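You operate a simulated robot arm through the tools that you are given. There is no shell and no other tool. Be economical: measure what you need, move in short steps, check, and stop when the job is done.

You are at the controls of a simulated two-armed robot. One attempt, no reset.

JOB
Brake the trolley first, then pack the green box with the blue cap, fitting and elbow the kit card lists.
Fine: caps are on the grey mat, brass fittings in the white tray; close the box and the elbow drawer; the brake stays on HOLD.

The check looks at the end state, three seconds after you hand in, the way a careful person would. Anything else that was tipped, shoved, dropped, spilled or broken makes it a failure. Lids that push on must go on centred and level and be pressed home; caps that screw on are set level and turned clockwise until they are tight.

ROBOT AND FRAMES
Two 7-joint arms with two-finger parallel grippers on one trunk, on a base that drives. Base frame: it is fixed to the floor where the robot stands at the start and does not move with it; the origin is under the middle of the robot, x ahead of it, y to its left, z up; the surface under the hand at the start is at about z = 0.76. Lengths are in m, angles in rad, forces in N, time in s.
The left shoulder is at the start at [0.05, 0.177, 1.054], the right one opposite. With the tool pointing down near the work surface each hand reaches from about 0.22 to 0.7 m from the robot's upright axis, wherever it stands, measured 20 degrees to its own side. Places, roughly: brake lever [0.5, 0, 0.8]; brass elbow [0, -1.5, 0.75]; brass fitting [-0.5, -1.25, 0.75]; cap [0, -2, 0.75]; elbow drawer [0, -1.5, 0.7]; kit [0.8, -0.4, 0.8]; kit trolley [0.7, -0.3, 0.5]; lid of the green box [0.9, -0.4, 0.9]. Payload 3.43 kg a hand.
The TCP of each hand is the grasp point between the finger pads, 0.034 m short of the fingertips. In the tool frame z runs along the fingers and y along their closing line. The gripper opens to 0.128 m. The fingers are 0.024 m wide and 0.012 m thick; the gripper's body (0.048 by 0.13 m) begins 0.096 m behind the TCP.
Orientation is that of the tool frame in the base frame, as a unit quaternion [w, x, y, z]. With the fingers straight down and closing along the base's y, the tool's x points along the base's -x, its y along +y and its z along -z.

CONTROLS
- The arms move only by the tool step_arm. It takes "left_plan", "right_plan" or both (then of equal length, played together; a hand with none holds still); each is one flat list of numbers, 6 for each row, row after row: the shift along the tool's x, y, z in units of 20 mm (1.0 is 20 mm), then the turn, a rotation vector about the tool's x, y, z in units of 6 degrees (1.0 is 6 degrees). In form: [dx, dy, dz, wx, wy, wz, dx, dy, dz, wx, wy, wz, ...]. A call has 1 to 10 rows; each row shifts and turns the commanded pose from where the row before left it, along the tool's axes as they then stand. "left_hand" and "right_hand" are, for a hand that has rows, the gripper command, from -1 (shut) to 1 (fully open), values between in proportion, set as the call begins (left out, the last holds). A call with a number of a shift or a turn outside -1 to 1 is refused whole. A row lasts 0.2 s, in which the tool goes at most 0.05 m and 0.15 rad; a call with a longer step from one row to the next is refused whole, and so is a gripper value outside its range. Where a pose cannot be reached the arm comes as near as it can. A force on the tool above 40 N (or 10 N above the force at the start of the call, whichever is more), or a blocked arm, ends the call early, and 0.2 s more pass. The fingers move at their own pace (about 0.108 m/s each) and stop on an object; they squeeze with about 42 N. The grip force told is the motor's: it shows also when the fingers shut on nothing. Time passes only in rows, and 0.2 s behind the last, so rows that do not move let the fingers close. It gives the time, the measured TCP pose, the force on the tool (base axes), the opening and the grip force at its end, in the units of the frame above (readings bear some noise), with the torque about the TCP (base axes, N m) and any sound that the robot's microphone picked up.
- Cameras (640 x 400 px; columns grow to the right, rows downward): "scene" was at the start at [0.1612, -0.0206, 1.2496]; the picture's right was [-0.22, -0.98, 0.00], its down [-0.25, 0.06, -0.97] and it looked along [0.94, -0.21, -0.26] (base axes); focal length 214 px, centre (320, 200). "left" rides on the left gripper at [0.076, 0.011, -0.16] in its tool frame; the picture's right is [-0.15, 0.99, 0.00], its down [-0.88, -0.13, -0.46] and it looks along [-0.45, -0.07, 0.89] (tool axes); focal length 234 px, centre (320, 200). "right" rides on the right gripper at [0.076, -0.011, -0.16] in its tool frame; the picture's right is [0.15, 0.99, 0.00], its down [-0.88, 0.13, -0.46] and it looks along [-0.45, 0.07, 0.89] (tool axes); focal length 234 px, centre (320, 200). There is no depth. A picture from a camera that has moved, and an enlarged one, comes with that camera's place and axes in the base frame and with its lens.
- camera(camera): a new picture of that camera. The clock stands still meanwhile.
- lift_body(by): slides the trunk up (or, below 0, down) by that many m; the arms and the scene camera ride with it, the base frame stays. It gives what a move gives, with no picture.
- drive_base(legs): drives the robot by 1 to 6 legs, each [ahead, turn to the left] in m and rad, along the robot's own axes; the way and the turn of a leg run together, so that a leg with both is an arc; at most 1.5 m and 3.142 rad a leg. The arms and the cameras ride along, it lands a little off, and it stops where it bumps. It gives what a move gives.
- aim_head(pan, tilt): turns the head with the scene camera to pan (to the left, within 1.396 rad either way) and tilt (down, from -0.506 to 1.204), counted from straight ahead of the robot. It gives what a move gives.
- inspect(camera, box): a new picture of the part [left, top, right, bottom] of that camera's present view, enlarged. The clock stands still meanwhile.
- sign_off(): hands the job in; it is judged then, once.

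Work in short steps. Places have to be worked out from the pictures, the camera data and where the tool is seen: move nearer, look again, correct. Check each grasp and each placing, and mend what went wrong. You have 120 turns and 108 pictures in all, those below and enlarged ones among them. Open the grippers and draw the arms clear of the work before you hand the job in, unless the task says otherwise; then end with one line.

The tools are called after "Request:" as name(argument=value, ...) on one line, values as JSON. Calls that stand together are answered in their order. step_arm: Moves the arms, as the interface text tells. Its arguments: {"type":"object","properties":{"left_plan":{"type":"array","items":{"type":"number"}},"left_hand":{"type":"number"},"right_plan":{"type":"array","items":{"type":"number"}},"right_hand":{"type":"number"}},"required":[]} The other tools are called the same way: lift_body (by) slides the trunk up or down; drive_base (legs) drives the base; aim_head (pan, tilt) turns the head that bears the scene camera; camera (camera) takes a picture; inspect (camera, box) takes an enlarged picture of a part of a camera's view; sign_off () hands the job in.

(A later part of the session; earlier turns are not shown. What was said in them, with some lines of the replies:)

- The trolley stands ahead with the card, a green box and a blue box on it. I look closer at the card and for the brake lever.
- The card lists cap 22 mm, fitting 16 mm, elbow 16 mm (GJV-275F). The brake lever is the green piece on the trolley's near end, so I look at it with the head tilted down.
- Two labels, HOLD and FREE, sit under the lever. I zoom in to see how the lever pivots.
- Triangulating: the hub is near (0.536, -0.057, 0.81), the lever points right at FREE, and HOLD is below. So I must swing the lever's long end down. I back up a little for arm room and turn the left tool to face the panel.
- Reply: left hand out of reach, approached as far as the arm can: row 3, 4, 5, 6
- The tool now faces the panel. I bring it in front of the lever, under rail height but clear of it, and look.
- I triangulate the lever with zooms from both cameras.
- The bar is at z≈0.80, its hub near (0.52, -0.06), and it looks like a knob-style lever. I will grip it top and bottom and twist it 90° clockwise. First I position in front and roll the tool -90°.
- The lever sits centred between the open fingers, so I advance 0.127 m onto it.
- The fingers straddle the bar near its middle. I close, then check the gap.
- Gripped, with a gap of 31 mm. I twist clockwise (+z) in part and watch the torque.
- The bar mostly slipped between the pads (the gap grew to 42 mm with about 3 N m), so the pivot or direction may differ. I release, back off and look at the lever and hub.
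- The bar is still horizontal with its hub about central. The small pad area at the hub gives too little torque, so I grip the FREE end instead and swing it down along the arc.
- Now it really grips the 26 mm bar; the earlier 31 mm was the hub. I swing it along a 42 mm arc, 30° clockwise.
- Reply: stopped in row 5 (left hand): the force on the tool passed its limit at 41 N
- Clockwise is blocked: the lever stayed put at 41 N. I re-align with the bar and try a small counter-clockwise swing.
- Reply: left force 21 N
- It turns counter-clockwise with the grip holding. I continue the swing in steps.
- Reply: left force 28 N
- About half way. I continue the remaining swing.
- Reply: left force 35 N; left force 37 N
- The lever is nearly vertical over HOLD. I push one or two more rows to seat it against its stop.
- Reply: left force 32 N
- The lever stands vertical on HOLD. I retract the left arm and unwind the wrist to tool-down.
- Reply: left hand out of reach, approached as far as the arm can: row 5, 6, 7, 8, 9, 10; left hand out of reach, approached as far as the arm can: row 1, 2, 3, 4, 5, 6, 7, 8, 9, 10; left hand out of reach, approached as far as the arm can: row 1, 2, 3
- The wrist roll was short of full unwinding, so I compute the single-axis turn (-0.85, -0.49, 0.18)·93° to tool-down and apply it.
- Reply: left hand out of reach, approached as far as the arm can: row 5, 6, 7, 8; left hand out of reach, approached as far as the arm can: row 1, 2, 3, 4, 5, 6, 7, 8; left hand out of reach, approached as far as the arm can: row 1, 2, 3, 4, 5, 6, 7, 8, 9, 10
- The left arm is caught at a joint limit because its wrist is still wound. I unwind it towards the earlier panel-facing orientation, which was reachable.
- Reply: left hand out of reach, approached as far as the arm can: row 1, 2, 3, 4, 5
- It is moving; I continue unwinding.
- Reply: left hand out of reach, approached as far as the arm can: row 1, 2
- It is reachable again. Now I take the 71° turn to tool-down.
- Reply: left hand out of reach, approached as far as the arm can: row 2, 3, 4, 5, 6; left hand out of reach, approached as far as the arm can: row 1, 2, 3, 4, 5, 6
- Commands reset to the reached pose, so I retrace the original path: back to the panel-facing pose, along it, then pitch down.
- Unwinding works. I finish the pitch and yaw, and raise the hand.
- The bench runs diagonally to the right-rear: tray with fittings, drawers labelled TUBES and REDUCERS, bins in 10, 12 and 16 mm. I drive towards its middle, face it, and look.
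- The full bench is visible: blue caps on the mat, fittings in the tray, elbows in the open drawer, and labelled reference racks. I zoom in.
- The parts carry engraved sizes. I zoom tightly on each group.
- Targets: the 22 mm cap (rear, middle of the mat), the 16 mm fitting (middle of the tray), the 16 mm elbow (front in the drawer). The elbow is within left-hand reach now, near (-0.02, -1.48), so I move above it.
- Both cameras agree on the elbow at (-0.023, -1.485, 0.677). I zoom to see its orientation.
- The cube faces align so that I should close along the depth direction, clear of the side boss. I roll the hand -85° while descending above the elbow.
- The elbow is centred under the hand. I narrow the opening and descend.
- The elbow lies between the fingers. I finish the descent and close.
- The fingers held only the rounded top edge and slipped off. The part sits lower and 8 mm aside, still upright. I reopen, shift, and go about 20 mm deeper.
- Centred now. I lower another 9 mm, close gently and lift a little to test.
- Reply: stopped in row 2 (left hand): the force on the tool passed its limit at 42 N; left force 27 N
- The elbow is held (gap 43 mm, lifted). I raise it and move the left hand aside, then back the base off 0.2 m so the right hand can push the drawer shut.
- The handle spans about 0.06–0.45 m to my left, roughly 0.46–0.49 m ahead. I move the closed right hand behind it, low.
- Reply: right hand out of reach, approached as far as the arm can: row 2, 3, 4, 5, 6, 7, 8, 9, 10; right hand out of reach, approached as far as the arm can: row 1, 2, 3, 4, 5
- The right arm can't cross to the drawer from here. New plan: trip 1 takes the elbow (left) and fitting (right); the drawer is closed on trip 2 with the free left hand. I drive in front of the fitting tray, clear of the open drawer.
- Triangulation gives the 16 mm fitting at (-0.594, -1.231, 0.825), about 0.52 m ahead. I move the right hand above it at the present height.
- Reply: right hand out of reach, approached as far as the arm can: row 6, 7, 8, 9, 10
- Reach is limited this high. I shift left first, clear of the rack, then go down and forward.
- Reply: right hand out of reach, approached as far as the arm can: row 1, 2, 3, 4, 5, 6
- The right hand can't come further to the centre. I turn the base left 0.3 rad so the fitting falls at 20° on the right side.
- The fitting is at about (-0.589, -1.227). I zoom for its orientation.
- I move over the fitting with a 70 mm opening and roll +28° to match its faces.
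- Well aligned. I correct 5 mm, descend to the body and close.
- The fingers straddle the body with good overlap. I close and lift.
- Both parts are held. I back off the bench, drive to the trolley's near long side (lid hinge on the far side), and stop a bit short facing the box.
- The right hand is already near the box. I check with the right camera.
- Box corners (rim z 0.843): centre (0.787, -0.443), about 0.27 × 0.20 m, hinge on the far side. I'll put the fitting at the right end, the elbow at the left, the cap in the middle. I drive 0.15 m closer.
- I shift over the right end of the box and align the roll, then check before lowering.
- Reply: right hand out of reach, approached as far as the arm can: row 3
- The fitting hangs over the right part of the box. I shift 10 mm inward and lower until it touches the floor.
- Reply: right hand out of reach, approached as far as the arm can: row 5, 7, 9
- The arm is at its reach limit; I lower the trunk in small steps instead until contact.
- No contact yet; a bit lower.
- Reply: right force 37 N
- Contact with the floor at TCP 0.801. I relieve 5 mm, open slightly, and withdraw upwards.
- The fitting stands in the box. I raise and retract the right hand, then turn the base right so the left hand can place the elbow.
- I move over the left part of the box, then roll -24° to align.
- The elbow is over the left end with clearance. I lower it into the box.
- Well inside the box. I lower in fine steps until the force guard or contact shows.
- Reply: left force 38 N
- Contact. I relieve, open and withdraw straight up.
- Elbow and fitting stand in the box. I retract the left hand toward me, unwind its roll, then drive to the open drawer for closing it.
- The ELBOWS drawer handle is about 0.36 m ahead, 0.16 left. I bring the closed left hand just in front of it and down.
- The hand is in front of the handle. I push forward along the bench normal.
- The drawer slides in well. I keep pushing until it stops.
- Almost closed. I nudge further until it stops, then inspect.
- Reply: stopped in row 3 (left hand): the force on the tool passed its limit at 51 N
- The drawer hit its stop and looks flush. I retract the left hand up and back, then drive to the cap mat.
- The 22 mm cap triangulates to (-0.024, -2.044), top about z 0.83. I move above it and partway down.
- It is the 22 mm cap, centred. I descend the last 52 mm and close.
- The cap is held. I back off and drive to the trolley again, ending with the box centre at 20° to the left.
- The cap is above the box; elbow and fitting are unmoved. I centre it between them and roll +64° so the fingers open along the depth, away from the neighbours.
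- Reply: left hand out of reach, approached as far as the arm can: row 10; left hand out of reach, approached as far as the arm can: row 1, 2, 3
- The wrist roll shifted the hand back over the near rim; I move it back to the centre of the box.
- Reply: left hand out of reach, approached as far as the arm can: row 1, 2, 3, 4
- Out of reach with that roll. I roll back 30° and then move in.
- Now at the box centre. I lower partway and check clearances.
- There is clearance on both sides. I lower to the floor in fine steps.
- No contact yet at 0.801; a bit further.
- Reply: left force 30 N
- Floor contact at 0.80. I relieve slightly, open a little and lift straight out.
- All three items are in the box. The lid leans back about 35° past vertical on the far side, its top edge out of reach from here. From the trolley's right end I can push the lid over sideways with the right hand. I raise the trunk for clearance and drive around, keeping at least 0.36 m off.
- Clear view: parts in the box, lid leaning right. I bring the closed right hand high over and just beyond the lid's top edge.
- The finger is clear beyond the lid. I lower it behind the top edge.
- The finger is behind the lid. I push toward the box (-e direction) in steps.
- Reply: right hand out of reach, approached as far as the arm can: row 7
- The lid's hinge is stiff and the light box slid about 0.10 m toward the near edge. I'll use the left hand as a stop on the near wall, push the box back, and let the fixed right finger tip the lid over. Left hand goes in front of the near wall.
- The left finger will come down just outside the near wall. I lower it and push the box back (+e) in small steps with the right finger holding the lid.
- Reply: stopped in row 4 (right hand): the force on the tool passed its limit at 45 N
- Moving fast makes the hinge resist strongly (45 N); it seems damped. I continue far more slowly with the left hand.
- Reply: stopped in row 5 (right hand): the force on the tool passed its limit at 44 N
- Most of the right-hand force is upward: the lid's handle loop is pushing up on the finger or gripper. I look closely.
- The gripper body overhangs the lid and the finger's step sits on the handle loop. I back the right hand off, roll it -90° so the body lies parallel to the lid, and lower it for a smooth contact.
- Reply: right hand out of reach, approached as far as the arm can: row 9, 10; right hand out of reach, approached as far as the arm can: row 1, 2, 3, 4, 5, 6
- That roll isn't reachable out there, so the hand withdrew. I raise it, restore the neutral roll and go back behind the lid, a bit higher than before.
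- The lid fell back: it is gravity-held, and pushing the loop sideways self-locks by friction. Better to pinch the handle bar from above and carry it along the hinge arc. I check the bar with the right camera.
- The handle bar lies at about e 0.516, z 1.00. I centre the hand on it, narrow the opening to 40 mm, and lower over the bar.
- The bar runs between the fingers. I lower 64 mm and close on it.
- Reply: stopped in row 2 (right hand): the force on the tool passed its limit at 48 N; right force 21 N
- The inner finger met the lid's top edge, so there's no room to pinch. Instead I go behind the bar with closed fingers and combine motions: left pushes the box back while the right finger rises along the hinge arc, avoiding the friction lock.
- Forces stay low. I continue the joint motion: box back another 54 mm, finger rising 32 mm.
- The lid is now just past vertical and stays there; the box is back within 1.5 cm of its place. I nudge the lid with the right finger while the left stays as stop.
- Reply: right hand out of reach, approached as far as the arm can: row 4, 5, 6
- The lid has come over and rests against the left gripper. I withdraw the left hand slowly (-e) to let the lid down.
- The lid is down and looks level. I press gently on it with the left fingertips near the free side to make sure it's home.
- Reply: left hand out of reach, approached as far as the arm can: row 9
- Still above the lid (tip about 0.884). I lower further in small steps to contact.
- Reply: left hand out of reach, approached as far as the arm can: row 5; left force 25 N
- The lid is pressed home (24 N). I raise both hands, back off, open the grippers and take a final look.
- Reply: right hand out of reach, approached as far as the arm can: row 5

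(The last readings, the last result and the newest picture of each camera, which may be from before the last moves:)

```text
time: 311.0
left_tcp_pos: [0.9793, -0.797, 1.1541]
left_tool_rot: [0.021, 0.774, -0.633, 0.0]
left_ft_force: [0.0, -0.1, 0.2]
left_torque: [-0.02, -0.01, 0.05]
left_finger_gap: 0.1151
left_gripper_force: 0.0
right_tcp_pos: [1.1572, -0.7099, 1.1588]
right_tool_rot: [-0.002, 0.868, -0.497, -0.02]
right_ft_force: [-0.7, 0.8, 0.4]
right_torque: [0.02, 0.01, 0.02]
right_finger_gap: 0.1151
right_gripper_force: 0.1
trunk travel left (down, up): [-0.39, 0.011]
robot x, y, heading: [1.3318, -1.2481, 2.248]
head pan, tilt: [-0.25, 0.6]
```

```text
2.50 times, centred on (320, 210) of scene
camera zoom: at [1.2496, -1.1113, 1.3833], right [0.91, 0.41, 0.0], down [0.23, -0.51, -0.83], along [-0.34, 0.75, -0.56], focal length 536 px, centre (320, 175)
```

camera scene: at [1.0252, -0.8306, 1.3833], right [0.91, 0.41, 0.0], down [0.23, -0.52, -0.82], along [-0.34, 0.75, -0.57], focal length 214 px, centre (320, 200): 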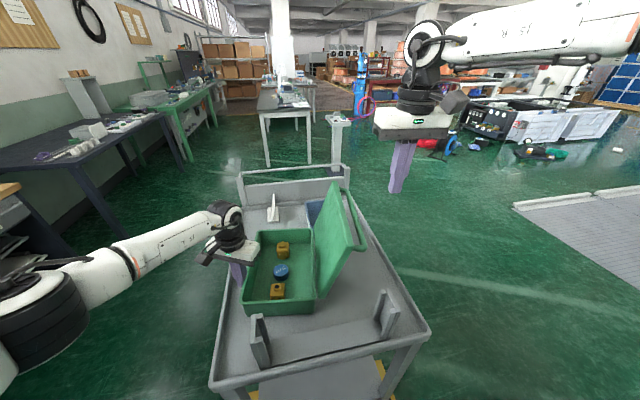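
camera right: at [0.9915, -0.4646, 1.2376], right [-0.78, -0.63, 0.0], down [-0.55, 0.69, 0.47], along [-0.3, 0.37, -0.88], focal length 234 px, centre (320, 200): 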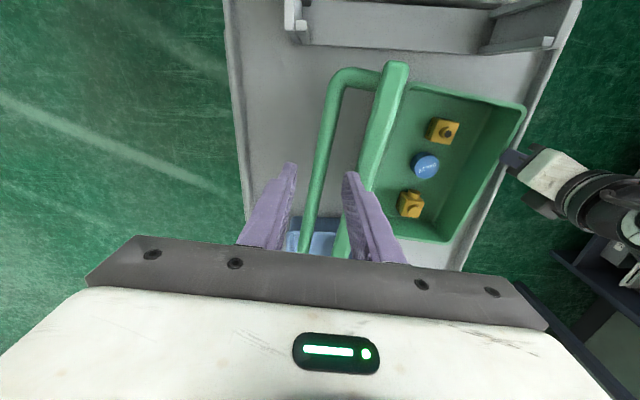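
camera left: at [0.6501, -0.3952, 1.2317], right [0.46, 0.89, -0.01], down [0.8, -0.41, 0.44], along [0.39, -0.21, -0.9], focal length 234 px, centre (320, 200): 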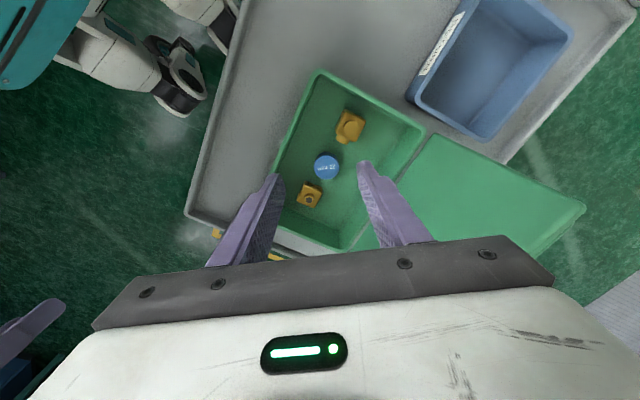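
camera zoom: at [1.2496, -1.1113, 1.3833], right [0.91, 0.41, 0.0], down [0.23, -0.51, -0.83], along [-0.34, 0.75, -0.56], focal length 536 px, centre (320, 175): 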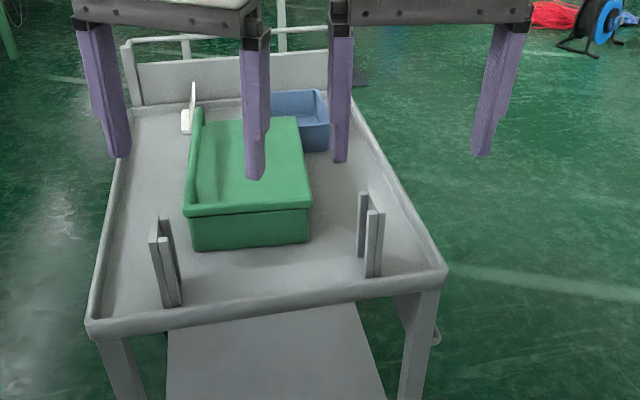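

The box is closed and level; card and blue box stand. I verify the drawer with one look over to the bench.

Request:
aim_head(pan=1.12, tilt=0.3)

Request:
inspect(camera="scene", box=[160, 100, 480, 300])

```text
time: 312.5
left_tcp_pos: [0.981, -0.798, 1.1539]
left_tool_rot: [0.021, 0.773, -0.634, 0.0]
left_ft_force: [-0.5, -0.8, -0.2]
left_torque: [0.01, 0.02, -0.02]
left_finger_gap: 0.115
left_gripper_force: 0.2
right_tcp_pos: [1.1555, -0.711, 1.1584]
right_tool_rot: [-0.003, 0.868, -0.497, -0.019]
right_ft_force: [-0.1, 0.2, 0.3]
right_torque: [0.01, -0.01, 0.0]
right_finger_gap: 0.1151
right_gripper_force: 0.0
trunk travel left (down, up): [-0.39, 0.011]
robot x, y, heading: [1.3322, -1.2461, 2.241]
head pan, tilt: [1.121, 0.3]
```

```text
2.00 times, centred on (320, 200) of scene
camera zoom: at [1.1951, -1.2126, 1.4108], right [-0.22, 0.97, 0.0], down [0.29, 0.07, -0.96], along [-0.93, -0.21, -0.3], focal length 429 px, centre (320, 200)
```

zoom: 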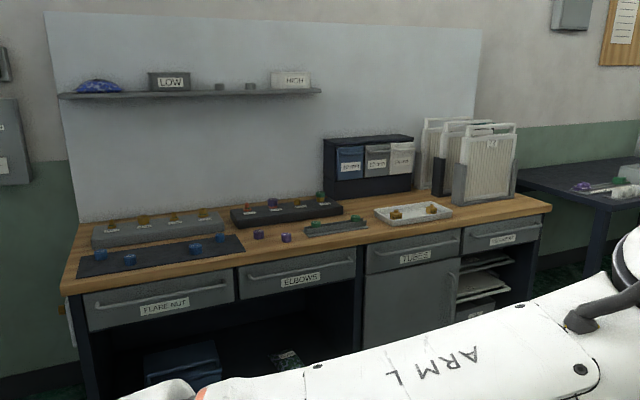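

The ELBOWS drawer is closed flush with its neighbours and the other parts are undisturbed. The grippers are open and the arms clear, so I hand in.

Request:
sign_off()

```text
The job is handed in.
```

The trolley brake was set to HOLD first. The green box now holds the 22 mm blue cap, the 16 mm fitting and the 16 mm elbow from the kit card. Its lid is closed and pressed down, and the elbow drawer is shut flush. While I was closing the lid, the box slid about 10 cm on the trolley; I pushed it back to within about 2 cm of its original spot. I did not look at the brake lever again after setting it.
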